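You operate a simulated robot arm through the tools that you are given. There is no shell and no other tool.

The job below is to be done with a simulated robot arm. You get a single attempt, and the scene is never put back.

Task
Dust the green filter off with air on the nozzle stand, at the teal card's pressure.
Fine: leave the filter there and the pressure knob as set; shut the air valve, then vent the line to 0.

It is judged by the outcome, as a careful person would: the job done as asked, and still so three seconds after it is handed in. It fails if anything else is knocked over, pushed out of place, dropped, spilled or broken.

Robot
A 7-joint arm with a two-finger parallel gripper, fixed in place. Base frame: the origin is at the foot of the arm, x ahead of it, y to its left, z up. Readings come in m, degrees, newtons and seconds.
Its first joint turns from -166.0 to 166.0 degrees. Payload 3.43 kg.
The tool frame sits at the grasp point between the pads (the TCP): z along the fingers, y along the line on which they close. The tips reach 0.03 m beyond it. The gripper opens to 0.094 m. The fingers are 0.028 m wide and 0.01 m thick; the gripper's body (0.05 by 0.096 m) begins 0.055 m behind the TCP.
Orientation is told as [roll, pitch, yaw] about the base's x, y, z axes, in that order, counted from this pose: with the fingers straight down and closing along the base's y, the tool's x points along the base's -x, its y along +y and its z along -z.

Tools
- The arm moves only by the tool move_arm. Its arguments are lists of equal length, an entry for each row: "jaw": the opening, from 0 (shut) to 1 (fully open); "travel": the shift along the tool's x, y, z in m, a list of three; "turn": the turn, a rotation vector about the tool's x, y, z in degrees, a list of three. In form: {"jaw": [jaw, ...], "travel": [[dx, dy, dz], ...], "turn": [[wx, wy, wz], ...]}. A call has 1 to 20 rows; each row shifts and turns the commanded pose from where the row before left it, along the tool's axes as they then stand. Rows are played at 5 a second. More than 0.05 m and 8.6 degrees between two rows, or a gripper value outside its range, and nothing of the call is played. Where a pose cannot be reached the arm comes as near as it can. A force on the tool above 90 N (or 10 N above the force at the start of the call, whichever is more), or a blocked arm, ends the call early, and 0.2 s more pass. Each finger travels about 0.045 m/s and halts on what it meets, pressing with about 24 N; the grip force reading is that of the motor and also rises with nothing between the fingers. The clock runs only during rows and for 0.2 s after the last one: add rows that do not move to give the fingers time. It gives the time, the measured TCP pose, the force on the tool (base axes), the opening and the grip force at its end, in the units of the frame above (readings bear some noise), with the torque about the TCP (base axes, N m) and any sound that the robot's microphone picked up.
- Cameras (640 x 400 px; columns grow to the right, rows downward): "scene" is fixed at [0.4029, 0.5004, 1.6134]; the picture's right is [0.94, -0.35, 0.00], its down [-0.33, -0.89, -0.31] and it looks along [0.11, 0.29, -0.95] (base axes); focal length 264 px, centre (320, 200). "wrist" rides on the gripper at [0.076, 0.014, -0.102] in the tool frame; the picture's right is [-0.18, 0.98, 0.00], its down [-0.75, -0.14, -0.64] and it looks along [-0.63, -0.12, 0.77] (tool axes); focal length 243 px, centre (320, 200). There is no depth. A picture from a camera that has moved, and an enlarged one, comes with that camera's place and axes in the base frame and with its lens.
- get_image(camera): a new picture of that camera. No time passes.
- enlarge(camera, box): a new picture of the part [left, top, right, bottom] of that camera's present view, enlarged. No time passes.
- job_done(): hands the job in; it is judged then, once.

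Places have to be worked out from the pictures, the camera data and where the tool is seen. Open the gripper and draw the arm clear of the work before you hand the job in, unless the task says otherwise.

The tools are called as name(argument=value, ...) on one line, values as JSON. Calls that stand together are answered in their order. move_arm: Moves the arm, as the interface text tells. Its arguments: {"type":"object","properties":{"jaw":{"type":"array","items":{"type":"number"}},"travel":{"type":"array","items":{"type":"array","items":{"type":"number"}}},"turn":{"type":"array","items":{"type":"array","items":{"type":"number"}}}},"required":["jaw","travel","turn"]} The other tools are called the same way: get_image (camera) takes a picture; enlarge (camera, box) takes an enlarged picture of a part of a camera's view; job_done () hands the job in.

At the start:

```text
time: 0.0
ee_pos: [0.2036, 0.5127, 1.2752]
ee_rot: [0.1, 0.0, 0.0]
force: [-0.5, -0.9, 0.8]
torque: [-0.02, -0.01, 0.0]
opening: 0.0938
grip_force: 0.1
```

scene: 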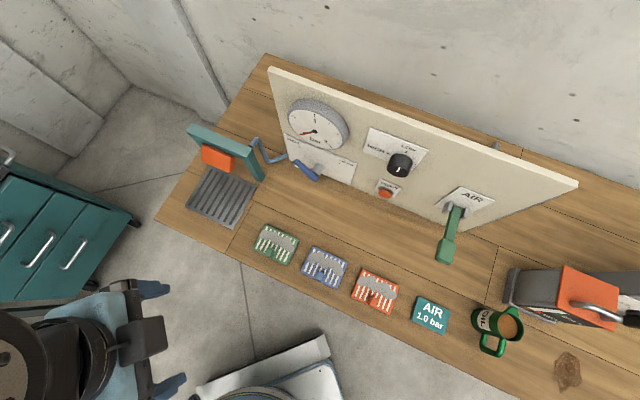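
wrist: 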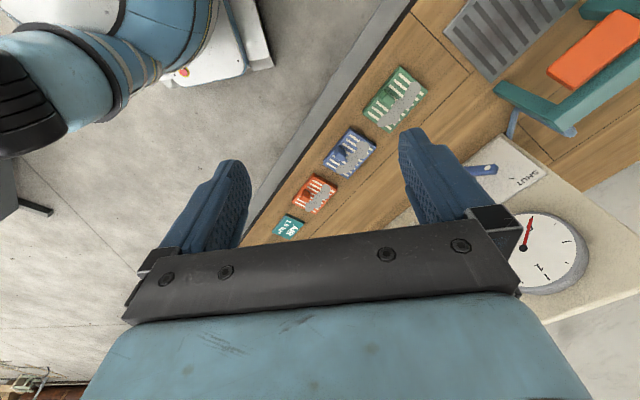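

I'll look closely at the panel, the cards and the nozzle stand before moving anything.

enlarge(camera="scene", box=[270, 80, 430, 210])

enlarge(camera="scene", box=[150, 110, 310, 240])

enlarge(camera="scene", box=[390, 160, 550, 290])

enlarge(camera="scene", box=[240, 210, 460, 350])

```text
3.08 times, centred on (350, 145) of scene
camera zoom: at [0.4029, 0.5004, 1.6134], right [0.94, -0.35, 0.0], down [-0.33, -0.89, -0.31], along [0.11, 0.29, -0.95], focal length 812 px, centre (228, 369)
```

zoom: 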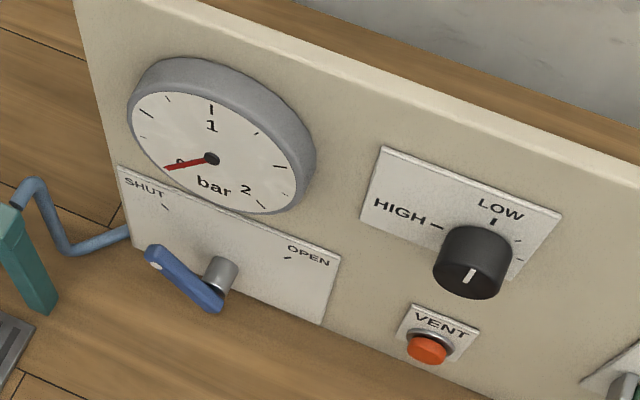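

```text
3.08 times, centred on (230, 175) of scene
camera zoom: at [0.4029, 0.5004, 1.6134], right [0.94, -0.35, 0.0], down [-0.33, -0.89, -0.31], along [0.11, 0.29, -0.95], focal length 812 px, centre (597, 277)
```

zoom: 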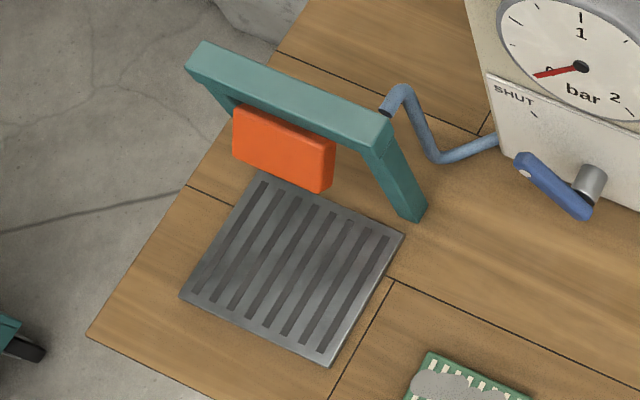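

```text
3.08 times, centred on (470, 225) of scene
camera zoom: at [0.4029, 0.5004, 1.6134], right [0.94, -0.35, 0.0], down [-0.33, -0.89, -0.31], along [0.11, 0.29, -0.95], focal length 812 px, centre (-142, 123)
```

zoom: 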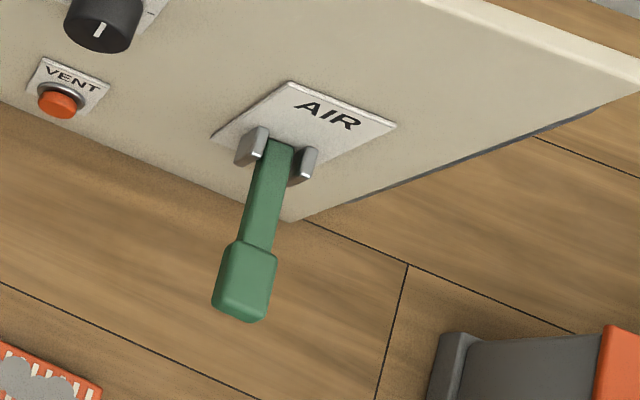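

```text
2.86 times, centred on (350, 280) of scene
camera zoom: at [0.4029, 0.5004, 1.6134], right [0.94, -0.35, 0.0], down [-0.33, -0.89, -0.31], along [0.11, 0.29, -0.95], focal length 754 px, centre (234, -29)
```

zoom: 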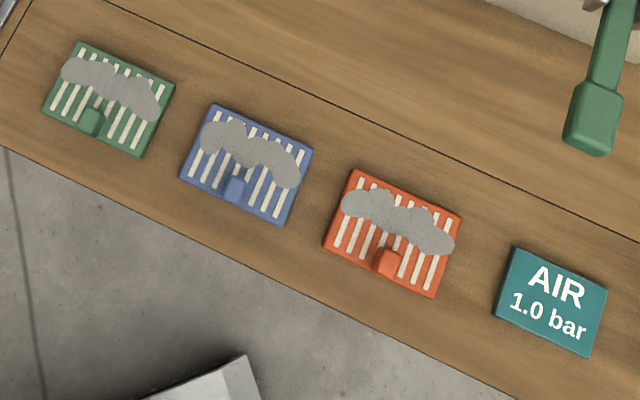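

The bench and panel look turned about 45° to the base, with the panel facing the robot. I'll turn the tool to line up with the bench (yaw +45°) in free space, then look again.

move_arm(jaw=[1, 1, 1, 1, 1, 1, 1], travel=[[0, 0, 0], [0, 0, 0], [0, 0, 0], [0, 0, 0], [0, 0, 0], [0, 0, 0], [0, 0, 0]], turn=[[0, 0, -7.5], [0, 0, -7.5], [0, 0, -7.5], [0, 0, -7.5], [0, 0, -7.5], [0, 0, -7.5], [0, 0, 0]])

get_image(camera="wrist")

get_image(camera="scene")

```text
time: 1.6
ee_pos: [0.204, 0.5122, 1.2752]
ee_rot: [-0.1, -0.1, 45.1]
force: [0.8, 0.8, -0.2]
torque: [0.01, 0.01, -0.05]
opening: 0.094
grip_force: 0.1
```

```text
taken
camera wrist: at [0.1413, 0.4689, 1.3778], right [-0.57, 0.82, 0.0], down [0.63, 0.43, 0.64], along [0.53, 0.36, -0.77], focal length 243 px, centre (320, 200)
```

wrist: 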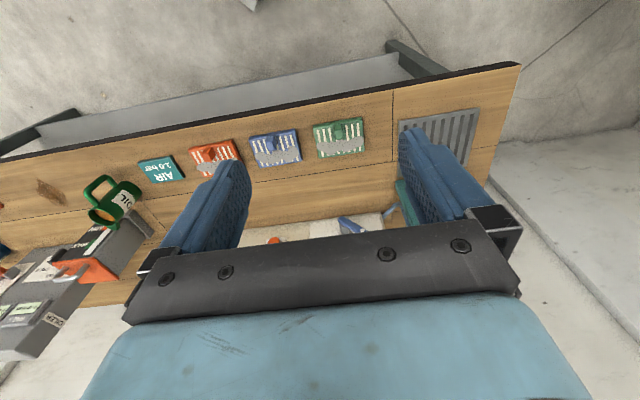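

```text
taken
```

scene: 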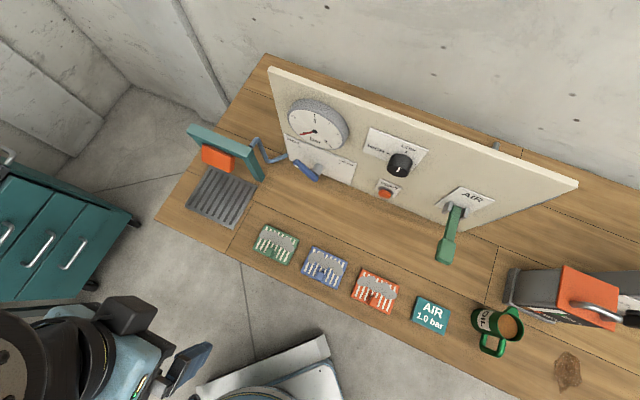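

Next I'll shift right along the bench and tilt the tool up toward the panel, so the wrist camera can see the controls face-on.

move_arm(jaw=[1, 1, 1, 1, 1, 1, 1, 1, 1, 1, 1, 1], travel=[[0, -0.04, 0], [0, -0.04, 0], [0, -0.04, 0], [0, -0.04, 0], [0, 0, 0], [0, 0, 0], [0, 0, 0], [0, 0, 0], [0, 0, 0], [0, 0, 0], [0, 0, 0], [0, 0, 0]], turn=[[0, 0, 0], [0, 0, 0], [0, 0, 0], [0, 0, 0], [0, -8, 0], [0, -8, 0], [0, -8, 0], [0, -8, 0], [0, -8, 0], [0, -8, 0], [0, -8, 0], [0, 0, 0]])

get_image(camera="wrist")

get_image(camera="scene")

```text
time: 4.2
ee_pos: [0.3161, 0.3982, 1.2756]
ee_rot: [0.0, -56.1, 45.1]
force: [0.2, 0.4, 0.2]
torque: [0.0, -0.02, 0.03]
opening: 0.0939
grip_force: 0.1
```

```text
taken
camera wrist: at [0.2181, 0.3193, 1.2693], right [-0.62, 0.77, 0.15], down [0.02, -0.18, 0.98], along [0.78, 0.62, 0.1], focal length 243 px, centre (320, 200)
```

wrist: 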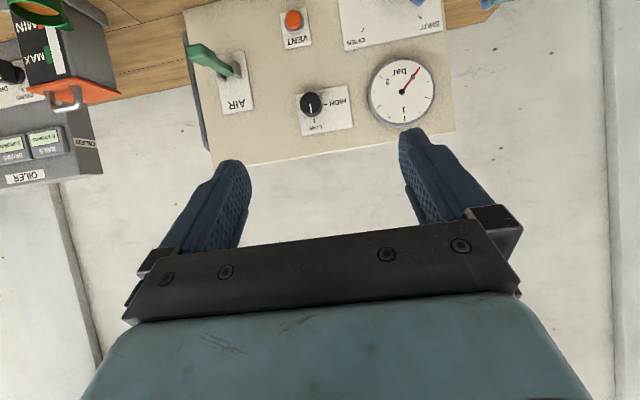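

```text
taken
```

scene: 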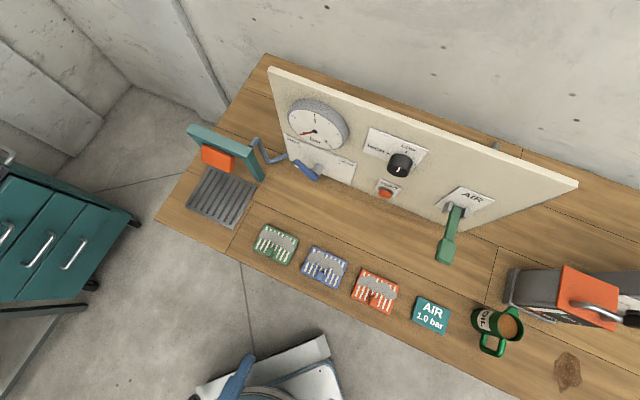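

The tilt works and the panel is in view, upside-down. I'll enlarge the controls from here.

enlarge(camera="wrist", box=[280, 60, 440, 160])

enlarge(camera="wrist", box=[270, 0, 500, 70])

enlarge(camera="wrist", box=[170, 20, 290, 130])

enlarge(camera="wrist", box=[0, 0, 160, 200])

```text
4.00 times, centred on (360, 110) of wrist
camera zoom: at [0.2181, 0.3193, 1.2693], right [-0.62, 0.77, 0.15], down [0.02, -0.18, 0.98], along [0.78, 0.62, 0.1], focal length 970 px, centre (160, 560)
```

zoom: 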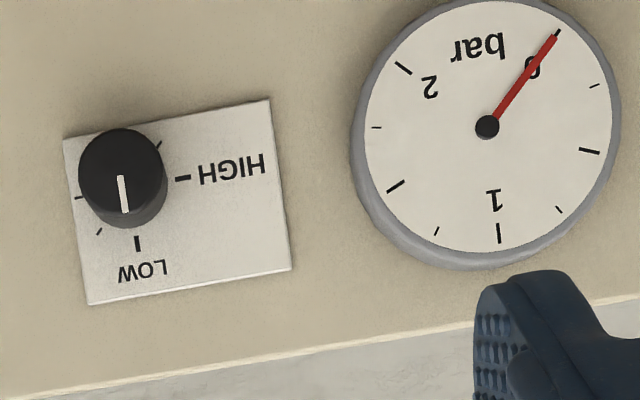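

```text
2.78 times, centred on (385, 35) of wrist
camera zoom: at [0.2181, 0.3193, 1.2693], right [-0.62, 0.77, 0.15], down [0.02, -0.18, 0.98], along [0.78, 0.62, 0.1], focal length 675 px, centre (139, 659)
```

zoom: 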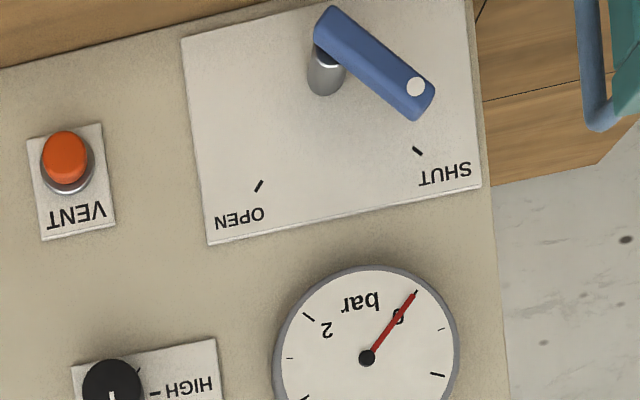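

```text
3.64 times, centred on (230, 75) of wrist
camera zoom: at [0.2181, 0.3193, 1.2693], right [-0.62, 0.77, 0.15], down [0.02, -0.18, 0.98], along [0.78, 0.62, 0.1], focal length 882 px, centre (647, 654)
```

zoom: 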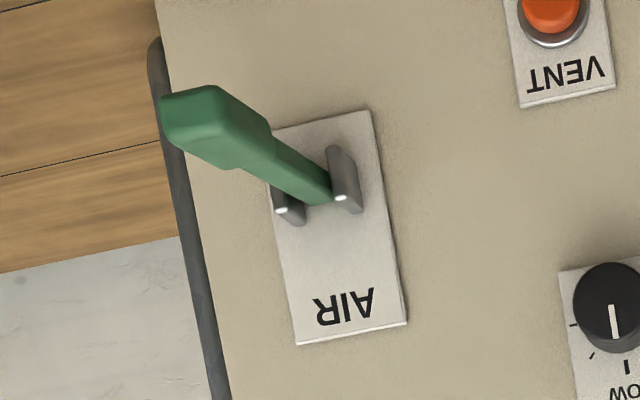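

```text
2.00 times, centred on (80, 100) of wrist
camera zoom: at [0.2181, 0.3193, 1.2693], right [-0.62, 0.77, 0.15], down [0.02, -0.18, 0.98], along [0.78, 0.62, 0.1], focal length 485 px, centre (800, 400)
```

zoom: 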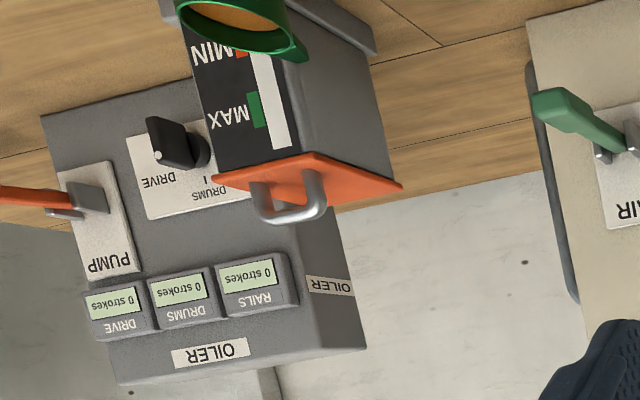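

I'll zoom tighter on the knob and gauge to read the knob's pointer, and on the wall area behind the oiler.

enlarge(camera="wrist", box=[292, 80, 356, 140])

enlarge(camera="scene", box=[360, 125, 440, 210])

enlarge(camera="wrist", box=[365, 55, 440, 130])

```text
6.67 times, centred on (324, 110) of wrist
camera zoom: at [0.2181, 0.3193, 1.2693], right [-0.62, 0.77, 0.15], down [0.02, -0.18, 0.98], along [0.78, 0.62, 0.1], focal length 1618 px, centre (293, 800)
```

zoom: 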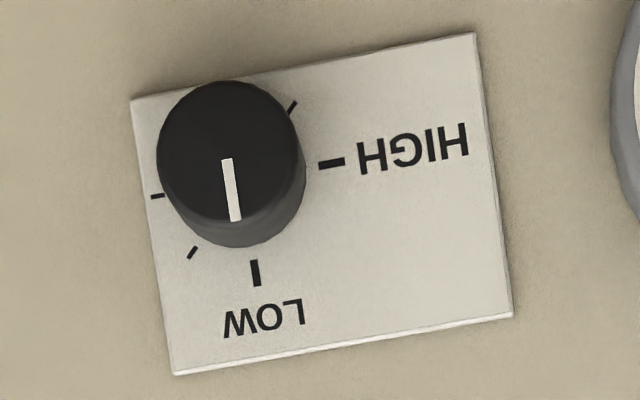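

```text
4.71 times, centred on (400, 168) of scene
camera zoom: at [0.4029, 0.5004, 1.6134], right [0.94, -0.35, 0.0], down [-0.33, -0.89, -0.31], along [0.11, 0.29, -0.95], focal length 1242 px, centre (-56, 353)
```

zoom: 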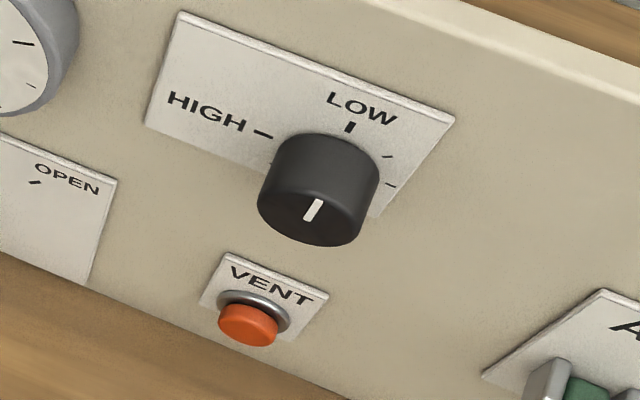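

```text
5.33 times, centred on (402, 92) of wrist
camera zoom: at [0.2181, 0.3193, 1.2693], right [-0.62, 0.77, 0.15], down [0.02, -0.18, 0.98], along [0.78, 0.62, 0.1], focal length 1294 px, centre (-120, 773)
```

zoom: 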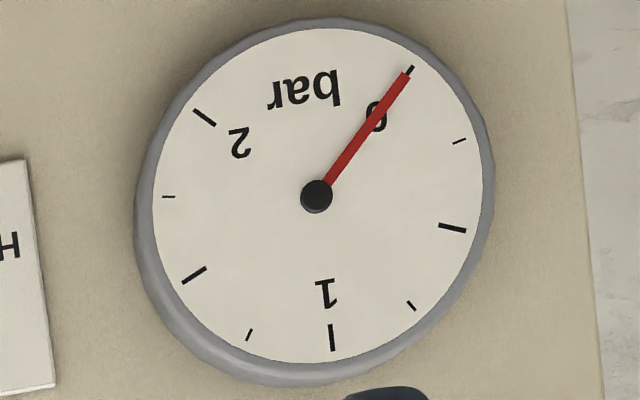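

The knob now points at LOW and appears to rise clockwise to HIGH, and the gauge reads 0. Next I'll look at the nozzle stand and green filter from a closer spot, moving left and lowering the tilt.

move_arm(jaw=[1, 1, 1, 1, 1, 1, 1, 1, 1, 1], travel=[[0, 0.04, 0], [0, 0.04, 0], [0, 0.04, 0], [0, 0.04, 0], [0, 0.04, 0], [0, 0.04, 0], [0, 0.04, 0], [0, 0.04, 0], [0, 0.04, 0], [0, 0, 0]], turn=[[0, 0, 0], [0, 0, 0], [0, 0, 0], [0, 0, 0], [0, 0, 0], [0, 0, 0], [0, 7, 0], [0, 7, 0], [0, 6, 0], [0, 0, 0]])

get_image(camera="wrist")

```text
time: 5.7
ee_pos: [0.2533, 0.5212, 1.3304]
ee_rot: [11.0, -57.0, 25.4]
force: [0.0, 0.9, -0.1]
torque: [-0.04, -0.03, -0.07]
opening: 0.094
grip_force: 0.1
stopped in row 7: the arm was blocked; the commanded pose is now the measured one
```

```text
taken
camera wrist: at [0.1418, 0.4613, 1.3234], right [-0.47, 0.85, 0.26], down [0.03, -0.28, 0.96], along [0.88, 0.45, 0.11], focal length 243 px, centre (320, 200)
```

wrist: 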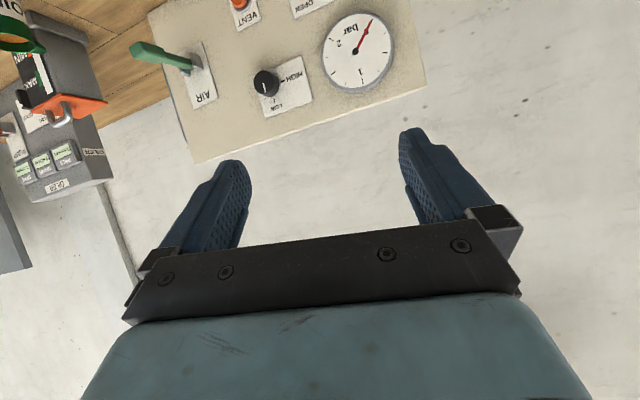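

The arm hit a limit there. I'll turn it back to a moderate 24° tilt aligned with the bench (yaw 45°), then move on.

move_arm(jaw=[1, 1, 1, 1, 1, 1], travel=[[0, 0, 0], [0, 0, 0], [0, 0, 0], [0, 0, 0], [0, 0, 0], [0, 0, 0]], turn=[[-0.46, 6.8, -2.4], [-0.46, 6.8, -2.4], [-0.46, 6.8, -2.4], [-0.46, 6.8, -2.4], [-0.46, 6.8, -2.4], [0, 0, 0]])

get_image(camera="wrist")

get_image(camera="scene")

```text
time: 7.1
ee_pos: [0.2459, 0.5238, 1.3309]
ee_rot: [-0.5, -24.0, 46.1]
force: [0.1, 0.7, -0.6]
torque: [0.0, 0.02, -0.01]
opening: 0.0938
grip_force: 0.1
```

```text
taken
camera wrist: at [0.16, 0.4544, 1.3931], right [-0.59, 0.81, 0.07], down [0.39, 0.21, 0.89], along [0.71, 0.55, -0.44], focal length 243 px, centre (320, 200)
```

wrist: 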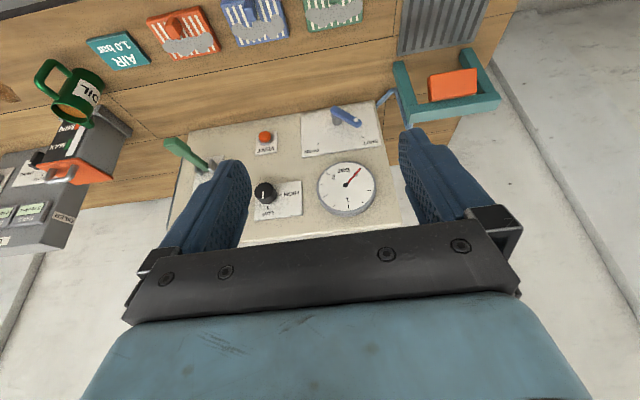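

```text
taken
```

scene: 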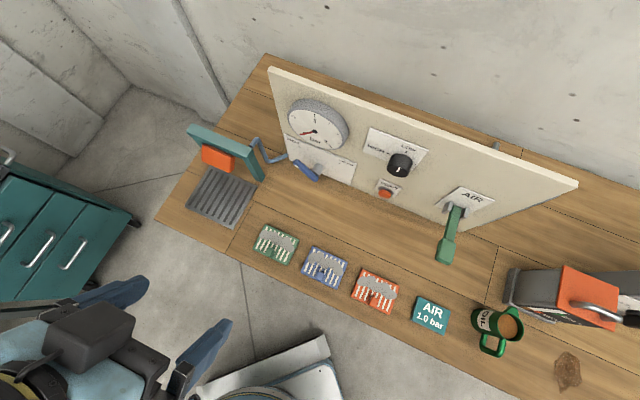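

I'll enlarge the stand and the filters from this view.

enlarge(camera="wrist", box=[370, 0, 530, 140])

enlarge(camera="wrist", box=[200, 0, 400, 70])

enlarge(camera="scene", box=[180, 115, 270, 235])

```text
2.86 times, centred on (450, 70) of wrist
camera zoom: at [0.16, 0.4544, 1.3931], right [-0.59, 0.81, 0.07], down [0.39, 0.21, 0.89], along [0.71, 0.55, -0.44], focal length 693 px, centre (-51, 571)
```

zoom: 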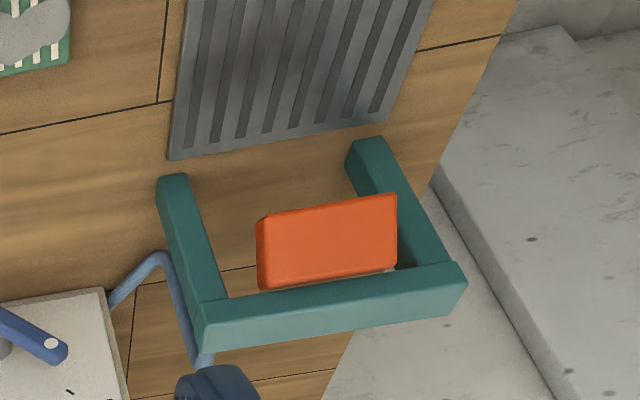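

```text
3.20 times, centred on (300, 35) of wrist
camera zoom: at [0.16, 0.4544, 1.3931], right [-0.59, 0.81, 0.07], down [0.39, 0.21, 0.89], along [0.71, 0.55, -0.44], focal length 776 px, centre (384, 728)
```

zoom: 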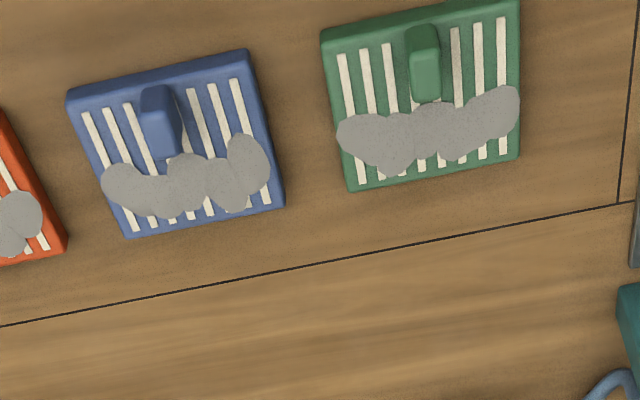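

```text
3.33 times, centred on (225, 175) of scene
camera zoom: at [0.4029, 0.5004, 1.6134], right [0.94, -0.35, 0.0], down [-0.33, -0.89, -0.31], along [0.11, 0.29, -0.95], focal length 880 px, centre (637, 283)
```

zoom: 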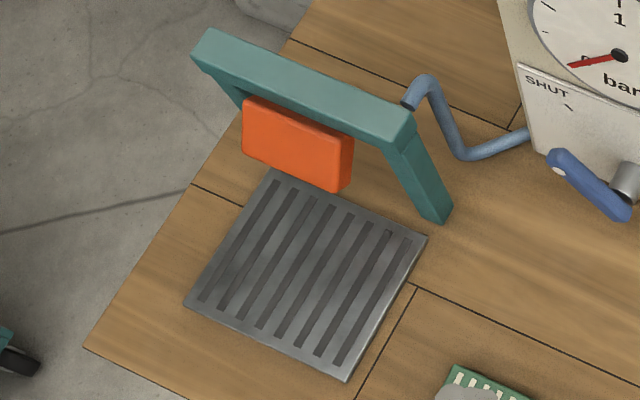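

The orange block is the nozzle, angled down at the grille. I'll set the pressure before the filter goes under it, so I need accurate positions for the blue valve, knob and vent; zooming on those.

enlarge(camera="wrist", box=[290, 90, 390, 165])

enlarge(camera="scene", box=[278, 125, 368, 195])

enlarge(camera="wrist", box=[230, 115, 320, 235])

```text
5.33 times, centred on (340, 128) of wrist
camera zoom: at [0.16, 0.4544, 1.3931], right [-0.59, 0.81, 0.07], down [0.39, 0.21, 0.89], along [0.71, 0.55, -0.44], focal length 1294 px, centre (213, 587)
```

zoom: 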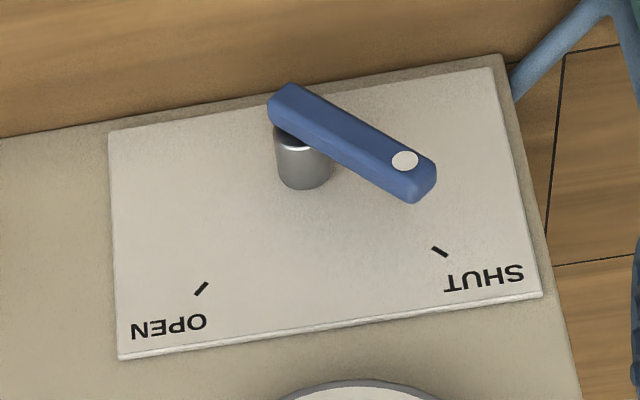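

```text
5.71 times, centred on (323, 160) of scene
camera zoom: at [0.4029, 0.5004, 1.6134], right [0.94, -0.35, 0.0], down [-0.33, -0.89, -0.31], along [0.11, 0.29, -0.95], focal length 1508 px, centre (303, 429)
```

zoom: 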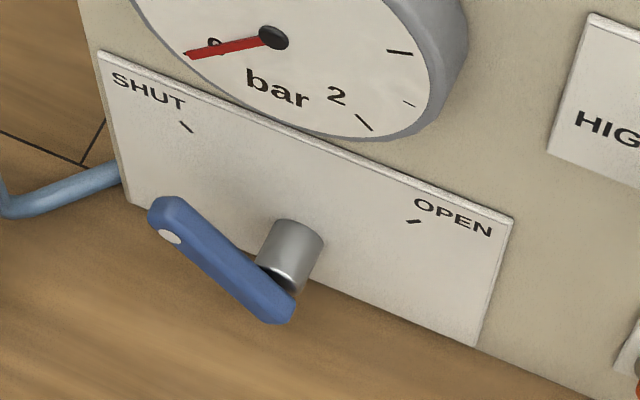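

```text
3.33 times, centred on (275, 175) of wrist
camera zoom: at [0.16, 0.4544, 1.3931], right [-0.59, 0.81, 0.07], down [0.39, 0.21, 0.89], along [0.71, 0.55, -0.44], focal length 809 px, centre (470, 283)
```

zoom: 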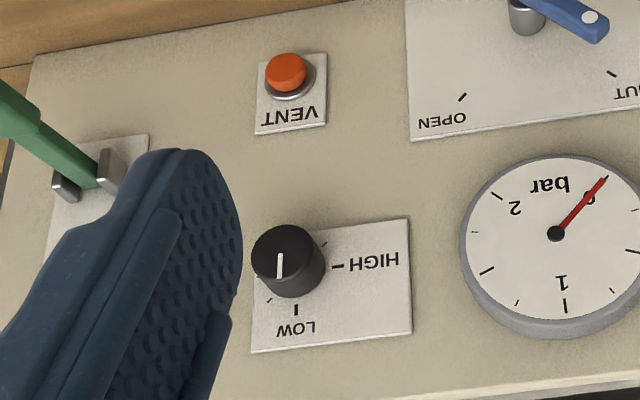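

Triangulating: the valve pivot is near u=-0.211, z=0.916 (u along the panel, w out from the base), with the lever at 135° and OPEN at 45°. The panel face is at w≈0.942. I'll move to a standby pose in front of the valve, jaw closing and tilted 56°.

move_arm(jaw=[1, 1, 0.5, 0.5, 0, 0, 0, 0, 0, 0, 0], travel=[[0, 0, 0], [-0.0179, 0.017, 0.0364], [-0.0179, 0.017, 0.0364], [-0.0179, 0.017, 0.0364], [-0.0179, 0.017, 0.0364], [-0.0179, 0.017, 0.0364], [0, 0, 0], [0, 0, 0], [0, 0, 0], [0, 0, 0], [0, 0, 0]], turn=[[0.45, 0, 1.0], [0, 0, 0], [0, 0, 0], [0, 0, 0], [0, 0, 0], [0, 0, 0], [0, -8, 0], [0, -8, 0], [0, -8, 0], [0, -8, 0], [0, 0, 0]])

get_image(camera="wrist")

get_image(camera="scene")

```text
time: 9.0
ee_pos: [0.3541, 0.6609, 1.2526]
ee_rot: [11.8, -42.9, 34.1]
force: [-0.4, -0.2, 0.0]
torque: [0.01, -0.03, -0.02]
opening: 0.0001
grip_force: 24.0
stopped in row 9: the arm was blocked; the commanded pose is now the measured one
```

```text
taken
camera wrist: at [0.2543, 0.5846, 1.2773], right [-0.54, 0.8, 0.27], down [0.27, -0.14, 0.95], along [0.8, 0.59, -0.14], focal length 243 px, centre (320, 200)
```

wrist: 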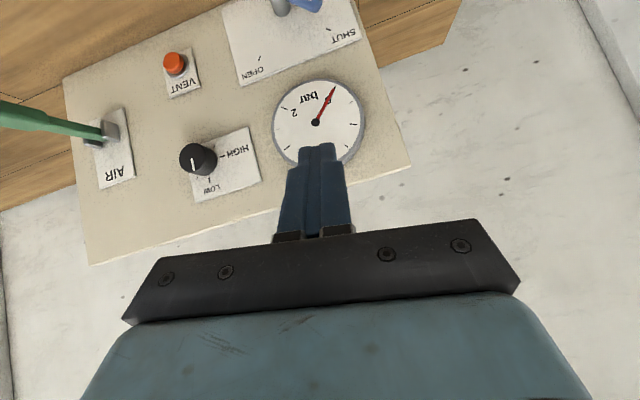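

```text
taken
```

scene: 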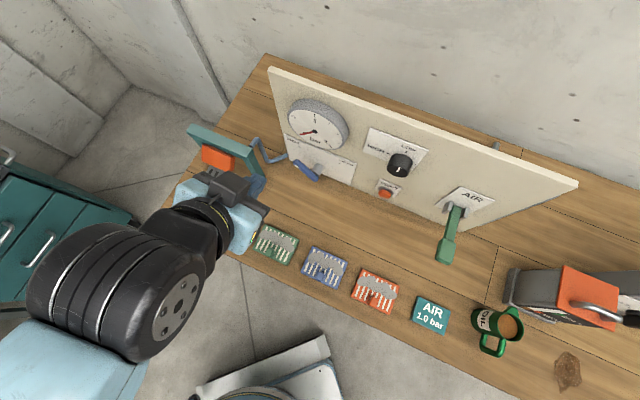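

The arm hit a joint limit again while tilting on the left side. I'll return to a level 24° tilt, move right along the bench, tilt up there where it worked before, then come back left.

move_arm(jaw=[0, 0, 0, 0, 0, 0, 0, 0, 0, 0, 0, 0, 0, 0, 0], travel=[[0, 0, 0], [0, 0, 0], [0, 0, 0], [0, 0, 0], [0, -0.045, 0], [0, -0.045, 0], [0, -0.045, 0], [0, -0.045, 0], [0, -0.045, 0], [0, -0.04, 0], [0, 0, 0], [0, 0, 0], [0, 0, 0], [0, 0, 0], [0, 0, 0]], turn=[[1.9, 6.6, -2.4], [1.9, 6.6, -2.4], [1.9, 6.6, -2.4], [0, 0, 0], [0, 0, 0], [0, 0, 0], [0, 0, 0], [0, 0, 0], [0, 0, 0], [0, 0, 0], [0, -8, 0], [0, -8, 0], [0, -8, 0], [0, -8, 0], [0, 0, 0]])

get_image(camera="scene")

```text
time: 12.2
ee_pos: [0.5377, 0.4758, 1.252]
ee_rot: [-1.2, -55.8, 46.1]
force: [0.9, 0.7, -0.2]
torque: [0.01, 0.0, -0.02]
opening: 0.0
grip_force: 23.8
```

```text
taken
```

scene: 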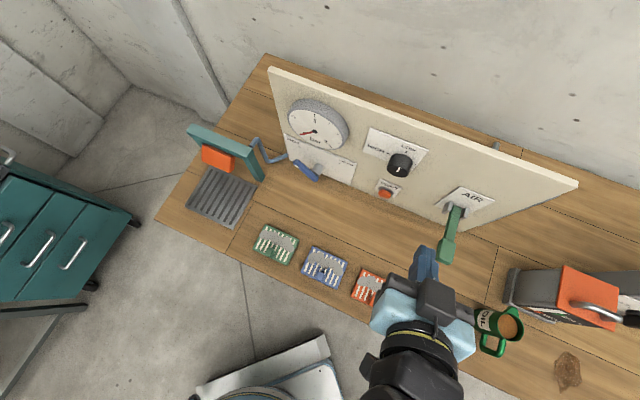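

The tilt is fine from the right side. Now I'll slide left and down toward a standby spot in front of the blue valve while keeping this tilt.

move_arm(jaw=[0, 0, 0, 0, 0, 0, 0, 0, 0, 0, 0], travel=[[0, 0, 0], [0.0179, 0.036, 0.0232], [0.0179, 0.036, 0.0232], [0.0179, 0.036, 0.0232], [0.0179, 0.036, 0.0232], [0.0179, 0.036, 0.0232], [0.0179, 0.036, 0.0232], [0.0179, 0.036, 0.0232], [0.0179, 0.036, 0.0232], [0.0179, 0.036, 0.0232], [0, 0, 0]], turn=[[-0.3, 0, 0.6], [0, 0, 0], [0, 0, 0], [0, 0, 0], [0, 0, 0], [0, 0, 0], [0, 0, 0], [0, 0, 0], [0, 0, 0], [0, 0, 0], [0, 0, 0]])

get_image(camera="scene")

get_image(camera="wrist")

```text
time: 14.1
ee_pos: [0.423, 0.6815, 1.1413]
ee_rot: [19.6, -56.7, 27.8]
force: [0.4, -0.4, -0.7]
torque: [-0.02, -0.02, 0.0]
opening: 0.0
grip_force: 24.2
stopped in row 9: the arm was blocked; the commanded pose is now the measured one
```

```text
taken
```

scene: 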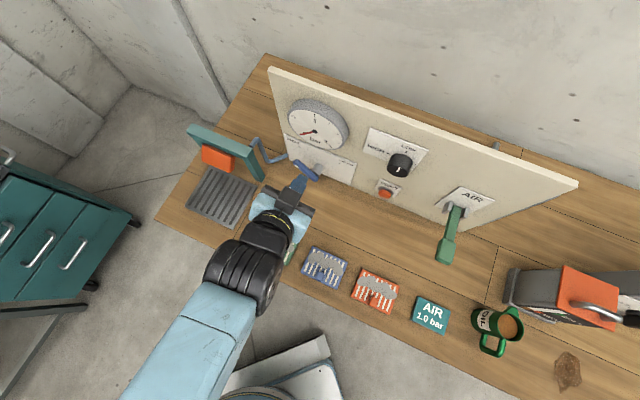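

```text
taken
camera wrist: at [0.3211, 0.6046, 1.1338], right [-0.59, 0.74, 0.33], down [0.11, -0.33, 0.94], along [0.8, 0.59, 0.11], focal length 243 px, centre (320, 200)
```

wrist: 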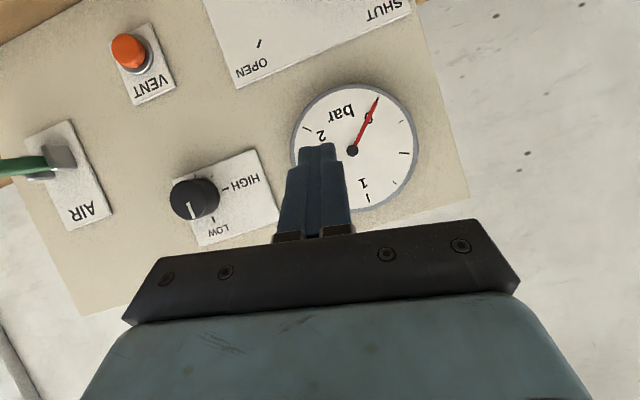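

The arm stopped again, and each time the leftover error is mostly about the tool's own z, so joint 7 is probably at its limit in this direction. I'll go back right, level out, and then try the opposite wrist flip (yaw −135°), which also puts the camera above the gripper.

move_arm(jaw=[0, 0, 0, 0, 0, 0, 0, 0, 0, 0, 0, 0, 0, 0, 0], travel=[[0, -0.045, 0], [0, -0.045, 0], [0, -0.045, 0], [0, -0.045, 0], [0, 0, 0], [0, 0, 0], [0, 0, 0], [0, 0, 0], [0, 0, 0], [0.0152, 0, -0.0396], [0.0152, 0, -0.0396], [0.0152, 0, -0.0396], [0.0152, 0, -0.0396], [0.0152, 0, -0.0396], [0, 0, 0]], turn=[[0, 0, 0], [0, 0, 0], [0, 0, 0], [0, 0, 0], [1.54, 6.84, -1.52], [1.54, 6.84, -1.52], [1.54, 6.84, -1.52], [1.54, 6.84, -1.52], [1.54, 6.84, -1.52], [0, 0, 0], [0, 0, 0], [0, 0, 0], [0, 0, 0], [0, 0, 0], [0, 0, 0]])

get_image(camera="scene")

```text
time: 17.3
ee_pos: [0.4364, 0.4494, 1.2571]
ee_rot: [-0.3, -23.9, 45.3]
force: [0.6, 0.3, 0.8]
torque: [0.01, -0.01, -0.04]
opening: 0.0002
grip_force: 24.2
out of reach, approached as far as the arm can: row 6
```

```text
taken
```

scene: 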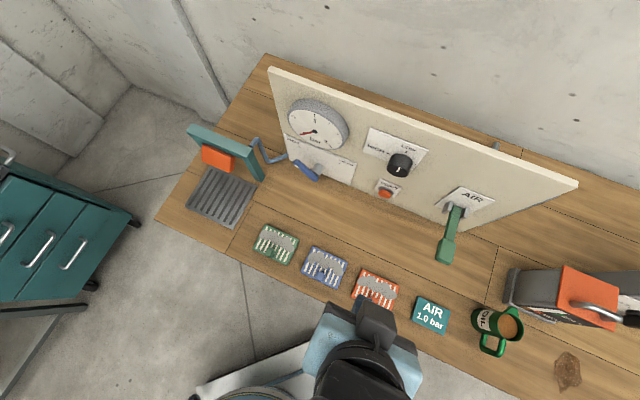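

Back to a clean pose at centre. Now I level the tool and turn it about its own axis toward yaw −135°.

move_arm(jaw=[0, 0, 0, 0, 0, 0, 0, 0, 0, 0, 0, 0, 0, 0, 0, 0, 0, 0, 0, 0], travel=[[0, 0, 0], [0, 0, 0], [0, 0, 0], [0, 0, 0], [0, 0, 0], [0, 0, 0], [0, 0, 0], [0, 0, 0], [0, 0, 0], [0, 0, 0], [0, 0, 0], [0, 0, 0], [0, 0, 0], [0, 0, 0], [0, 0, 0], [0, 0, 0], [0, 0, 0], [0, 0, 0], [0, 0, 0], [0, 0, 0]], turn=[[0, 8, 0], [0, 8, 0], [0, 8, 0], [0, 0, 8.5], [0, 0, 8.5], [0, 0, 8.5], [0, 0, 8.5], [0, 0, 8.5], [0, 0, 8.5], [0, 0, 8.5], [0, 0, 8.5], [0, 0, 8.5], [0, 0, 8.5], [0, 0, 8.5], [0, 0, 8.5], [0, 0, 8.5], [0, 0, 8.5], [0, 0, 8.5], [0, 0, 8.5], [0, 0, 0]])

```text
time: 21.5
ee_pos: [0.4455, 0.4426, 1.2629]
ee_rot: [-0.4, 0.8, -91.4]
force: [-0.7, 0.3, 0.1]
torque: [0.03, -0.01, 0.0]
opening: 0.0003
grip_force: 24.5
```

Yaw −91° was reached without trouble; I'll continue to −135° and look.

move_arm(jaw=[0, 0, 0, 0, 0, 0, 0], travel=[[0, 0, 0], [0, 0, 0], [0, 0, 0], [0, 0, 0], [0, 0, 0], [0, 0, 0], [0, 0, 0]], turn=[[0, 0, 8.5], [0, 0, 8.5], [0, 0, 8.5], [0, 0, 8.5], [0, 0, 8.5], [0, 0, 1.1], [0, 0, 0]])

get_image(camera="wrist")

get_image(camera="scene")

```text
time: 23.1
ee_pos: [0.4388, 0.4503, 1.256]
ee_rot: [0.4, 0.1, -134.6]
force: [0.0, -1.0, 1.3]
torque: [-0.01, 0.02, 0.02]
opening: 0.0002
grip_force: 23.7
```

```text
taken
camera wrist: at [0.5025, 0.4953, 1.3602], right [0.57, -0.82, 0.0], down [-0.63, -0.44, 0.64], along [-0.52, -0.37, -0.77], focal length 243 px, centre (320, 200)
```

wrist: 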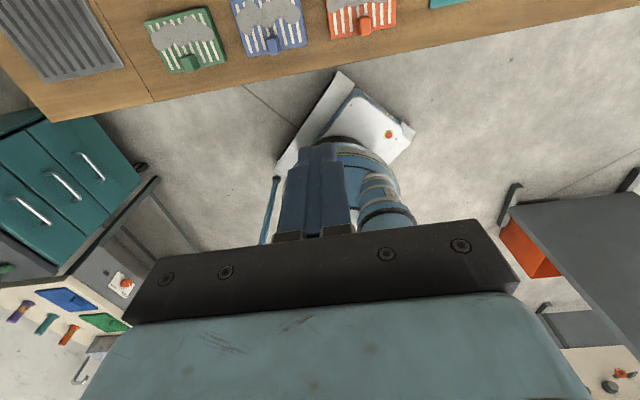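

```text
taken
```

scene: 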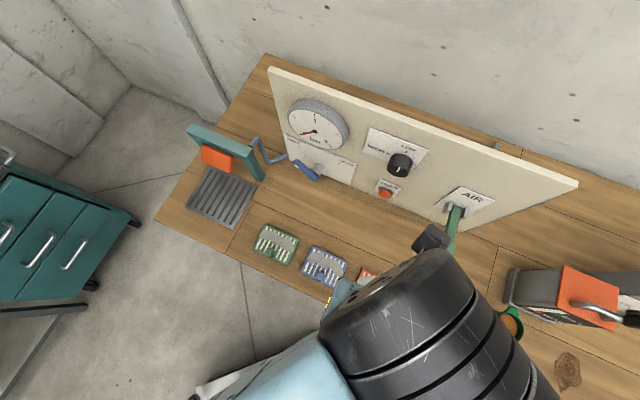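

Yaw −135° is reachable. I'll test tilting outward toward the panel in this flipped attitude (now a positive turn about the tool's y).

move_arm(jaw=[0, 0, 0, 0, 0, 0, 0, 0], travel=[[0, 0, 0], [0, 0, 0], [0, 0, 0], [0, 0, 0], [0, 0, 0], [0, 0, 0], [0, 0, 0], [0, 0, 0]], turn=[[0, 8, 0], [0, 8, 0], [0, 8, 0], [0, 8, 0], [0, 8, 0], [0, 8, 0], [0, 8, 0], [0, 0, 0]])

get_image(camera="wrist")

get_image(camera="scene")

```text
time: 23.9
ee_pos: [0.5148, 0.3958, 1.2557]
ee_rot: [1.2, 23.6, -144.5]
force: [-0.5, 0.4, 0.1]
torque: [0.03, -0.02, 0.02]
opening: 0.0001
grip_force: 24.4
stopped in row 4: the arm was blocked; the commanded pose is now the measured one
```

```text
taken
camera wrist: at [0.5452, 0.4032, 1.3799], right [0.43, -0.9, -0.05], down [-0.86, -0.42, 0.28], along [-0.28, -0.07, -0.96], focal length 243 px, centre (320, 200)
```

wrist: 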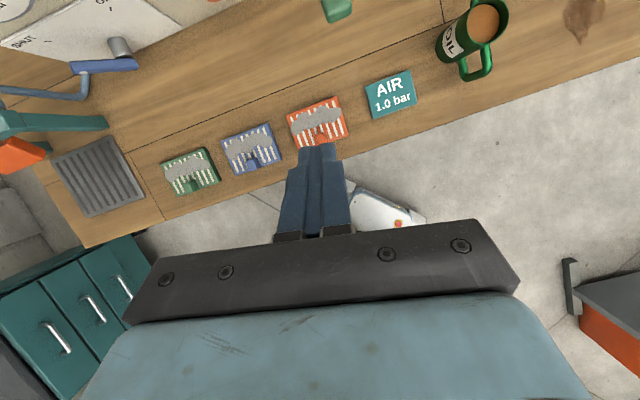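

```text
taken
```

scene: 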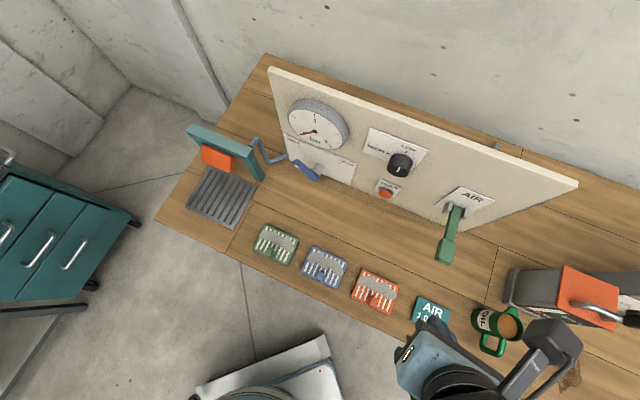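

Tilting in the flipped attitude is blocked, so that configuration is worse. I'll level out and turn back to yaw 45°, where the wrist works well near the centre.

move_arm(jaw=[0, 0, 0, 0, 0, 0, 0, 0, 0, 0, 0, 0, 0, 0, 0, 0, 0, 0, 0, 0], travel=[[0, 0, 0], [0, 0, 0], [0, 0, 0], [0, 0, 0], [0, 0, 0], [0, 0, 0], [0, 0, 0], [0, 0, 0], [0, 0, 0], [0, 0, 0], [0, 0, 0], [0, 0, 0], [0, 0, 0], [0, 0, 0], [0, 0, 0], [0, 0, 0], [0, 0, 0], [0, 0, 0], [0, 0, 0], [0, 0, 0]], turn=[[0, -8, 0], [0, -8, 0], [0, -7.6, 0], [0, 0, -8.5], [0, 0, -8.5], [0, 0, -8.5], [0, 0, -8.5], [0, 0, -8.5], [0, 0, -8.5], [0, 0, -8.5], [0, 0, -8.5], [0, 0, -8.5], [0, 0, -8.5], [0, 0, -8.5], [0, 0, -8.5], [0, 0, -8.5], [0, 0, -8.5], [0, 0, -8.5], [0, 0, -8.5], [0, 0, -8.5]])

get_image(camera="scene")

```text
time: 28.1
ee_pos: [0.5114, 0.3962, 1.255]
ee_rot: [-0.8, -0.6, -0.1]
force: [-1.3, -0.1, 0.6]
torque: [0.0, 0.0, -0.04]
opening: 0.0004
grip_force: 23.7
```

```text
taken
```

scene: 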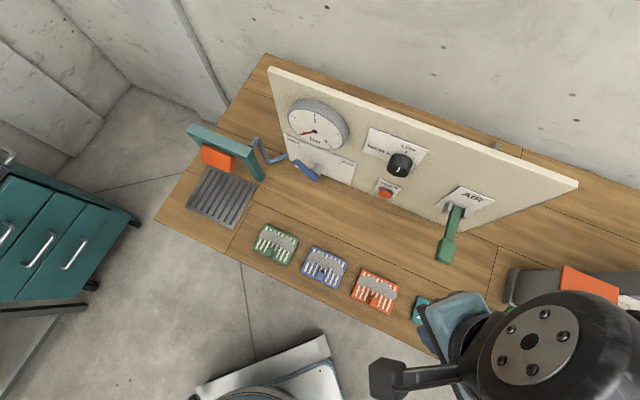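

Yaw is now 0 with the elbow swung right. I'll turn on to yaw 45° and move toward the left at a modest height, checking the arm's shape as I go.

move_arm(jaw=[0, 0, 0, 0, 0, 0, 0, 0], travel=[[0, 0, 0], [0, 0, 0], [0, 0, 0], [0, 0, 0], [0, 0, 0], [0, 0, 0], [0, 0, 0], [0, 0, 0]], turn=[[0.8, 0.6, -7.5], [0, 0, -7.5], [0, 0, -7.5], [0, 0, -7.5], [0, 0, -7.5], [0, 0, -7.5], [0, 0, 0], [0, 0, 0]])

get_image(camera="scene")

get_image(camera="wrist")

```text
time: 29.9
ee_pos: [0.5125, 0.3961, 1.2561]
ee_rot: [-1.2, 1.2, 44.9]
force: [-0.5, 0.5, 1.1]
torque: [0.02, 0.02, 0.0]
opening: 0.0
grip_force: 23.9
```

```text
taken
```

scene: 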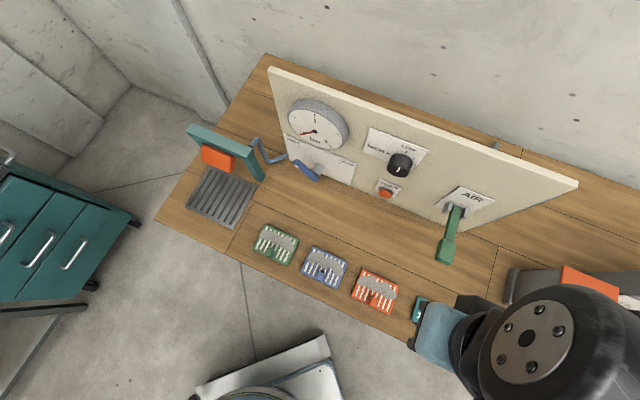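

```text
taken
camera wrist: at [0.4491, 0.3567, 1.359], right [-0.56, 0.83, -0.02], down [0.63, 0.45, 0.63], along [0.53, 0.34, -0.78], focal length 243 px, centre (320, 200)
```

wrist: 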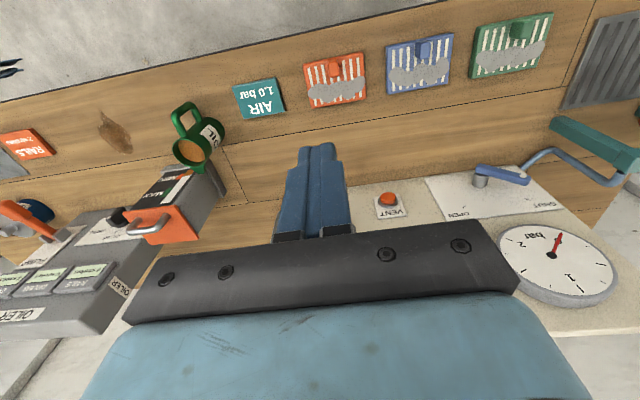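

The elbow is now on the right side, which may suit left-side work. I'll try tilting 32° here.

move_arm(jaw=[0, 0, 0, 0, 0, 0], travel=[[0, 0, 0], [0, 0, 0], [0, 0, 0], [0, 0, 0], [0, 0, 0], [0, 0, 0]], turn=[[0, -8, 0], [0, -8, 0], [0, -8, 0], [0, -8, 0], [0, 0, 0], [0, 0, 0]])

get_image(camera="scene")

```text
time: 31.3
ee_pos: [0.5105, 0.3969, 1.2549]
ee_rot: [-1.4, -30.9, 45.5]
force: [1.0, 0.1, -0.3]
torque: [0.03, 0.0, -0.02]
opening: 0.0003
grip_force: 24.1
```

```text
taken
```

scene: 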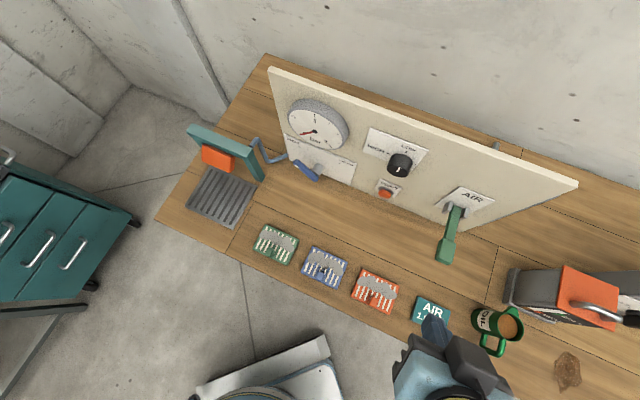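

That worked cleanly. I'll continue the tilt to about 71° here to see whether a near-horizontal tool is possible for the knob.

move_arm(jaw=[0, 0, 0, 0, 0, 0, 0], travel=[[0, 0, 0], [0, 0, 0], [0, 0, 0], [0, 0, 0], [0, 0, 0], [0, 0, 0], [0, 0, 0]], turn=[[0, -8, 0], [0, -8, 0], [0, -8, 0], [0, -8, 0], [0, -8, 0], [0, 0, 0], [0, 0, 0]])

get_image(camera="scene")

```text
time: 32.9
ee_pos: [0.5121, 0.3989, 1.2543]
ee_rot: [-3.8, -70.8, 48.4]
force: [0.7, 0.8, 0.0]
torque: [-0.01, -0.01, -0.04]
opening: 0.0
grip_force: 24.3
```

```text
taken
```

scene: 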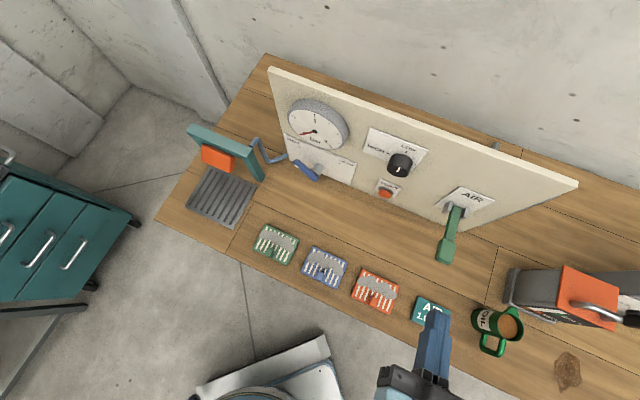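

A 71° tilt is fine here. I'll move left and down slowly in this configuration, stopping midway to check tracking.

move_arm(jaw=[0, 0, 0, 0, 0, 0, 0, 0, 0, 0], travel=[[0.0109, 0.0225, 0.0143], [0.0109, 0.0225, 0.0143], [0.0109, 0.0225, 0.0143], [0.0109, 0.0225, 0.0143], [0.0109, 0.0225, 0.0143], [0.0109, 0.0225, 0.0143], [0.0109, 0.0225, 0.0143], [0.0109, 0.0225, 0.0143], [0, 0, 0], [0, 0, 0]], turn=[[0, 0, 0], [0, 0, 0], [0, 0, 0], [0, 0, 0], [0, 0, 0], [0, 0, 0], [0, 0, 0], [0, 0, 0], [0, 0, 0], [0, 0, 0]])

get_image(camera="scene")

```text
time: 35.1
ee_pos: [0.4425, 0.5768, 1.1334]
ee_rot: [-3.7, -70.7, 48.3]
force: [0.6, 0.1, -0.5]
torque: [0.02, 0.01, 0.04]
opening: 0.0001
grip_force: 24.5
```

```text
taken
```

scene: 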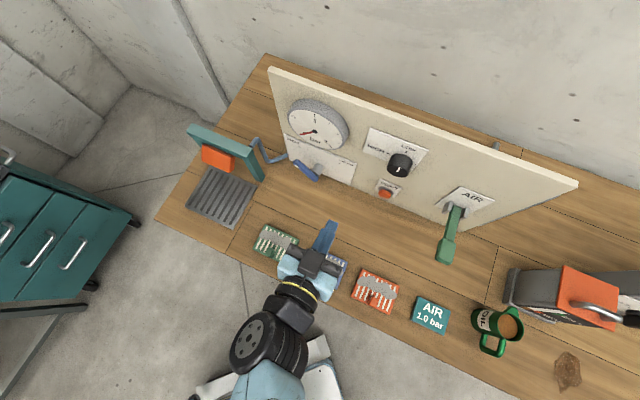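

Tracking is clean this time. I'll continue left and down toward the valve.

move_arm(jaw=[0, 0, 0, 0, 0, 0, 0, 0, 0, 0], travel=[[0.0133, 0.0225, 0.0112], [0.0133, 0.0225, 0.0112], [0.0133, 0.0225, 0.0112], [0.0133, 0.0225, 0.0112], [0.0133, 0.0225, 0.0112], [0.0133, 0.0225, 0.0112], [0.0133, 0.0225, 0.0112], [0.0133, 0.0225, 0.0112], [0, 0, 0], [0, 0, 0]], turn=[[0, 0, 0], [0, 0, 0], [0, 0, 0], [0, 0, 0], [0, 0, 0], [0, 0, 0], [0, 0, 0], [0, 0, 0], [0, 0, 0], [0, 0, 0]])

get_image(camera="scene")

get_image(camera="wrist")

```text
time: 37.3
ee_pos: [0.3537, 0.7398, 0.9974]
ee_rot: [-3.7, -70.8, 48.2]
force: [0.1, 0.4, -0.2]
torque: [-0.01, -0.02, 0.0]
opening: 0.0
grip_force: 24.0
```

```text
taken
```

scene: 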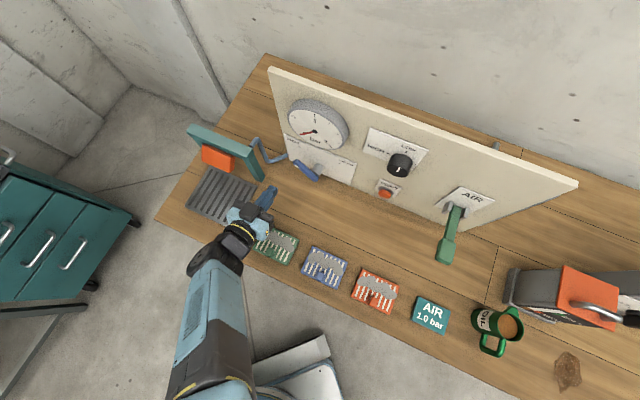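

```text
taken
camera wrist: at [0.2592, 0.6637, 0.9592], right [-0.65, 0.74, 0.15], down [-0.17, -0.34, 0.93], along [0.74, 0.58, 0.35], focal length 243 px, centre (320, 200)
```

wrist: 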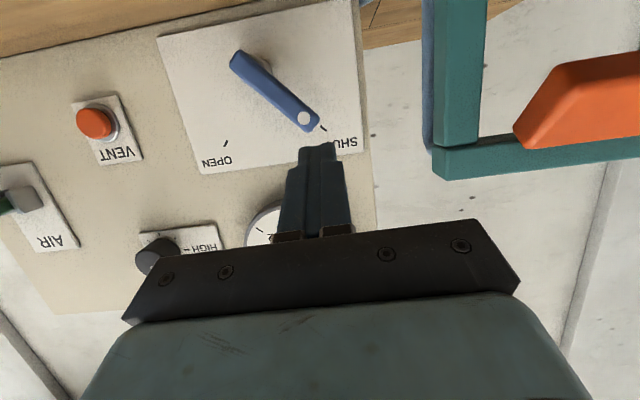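

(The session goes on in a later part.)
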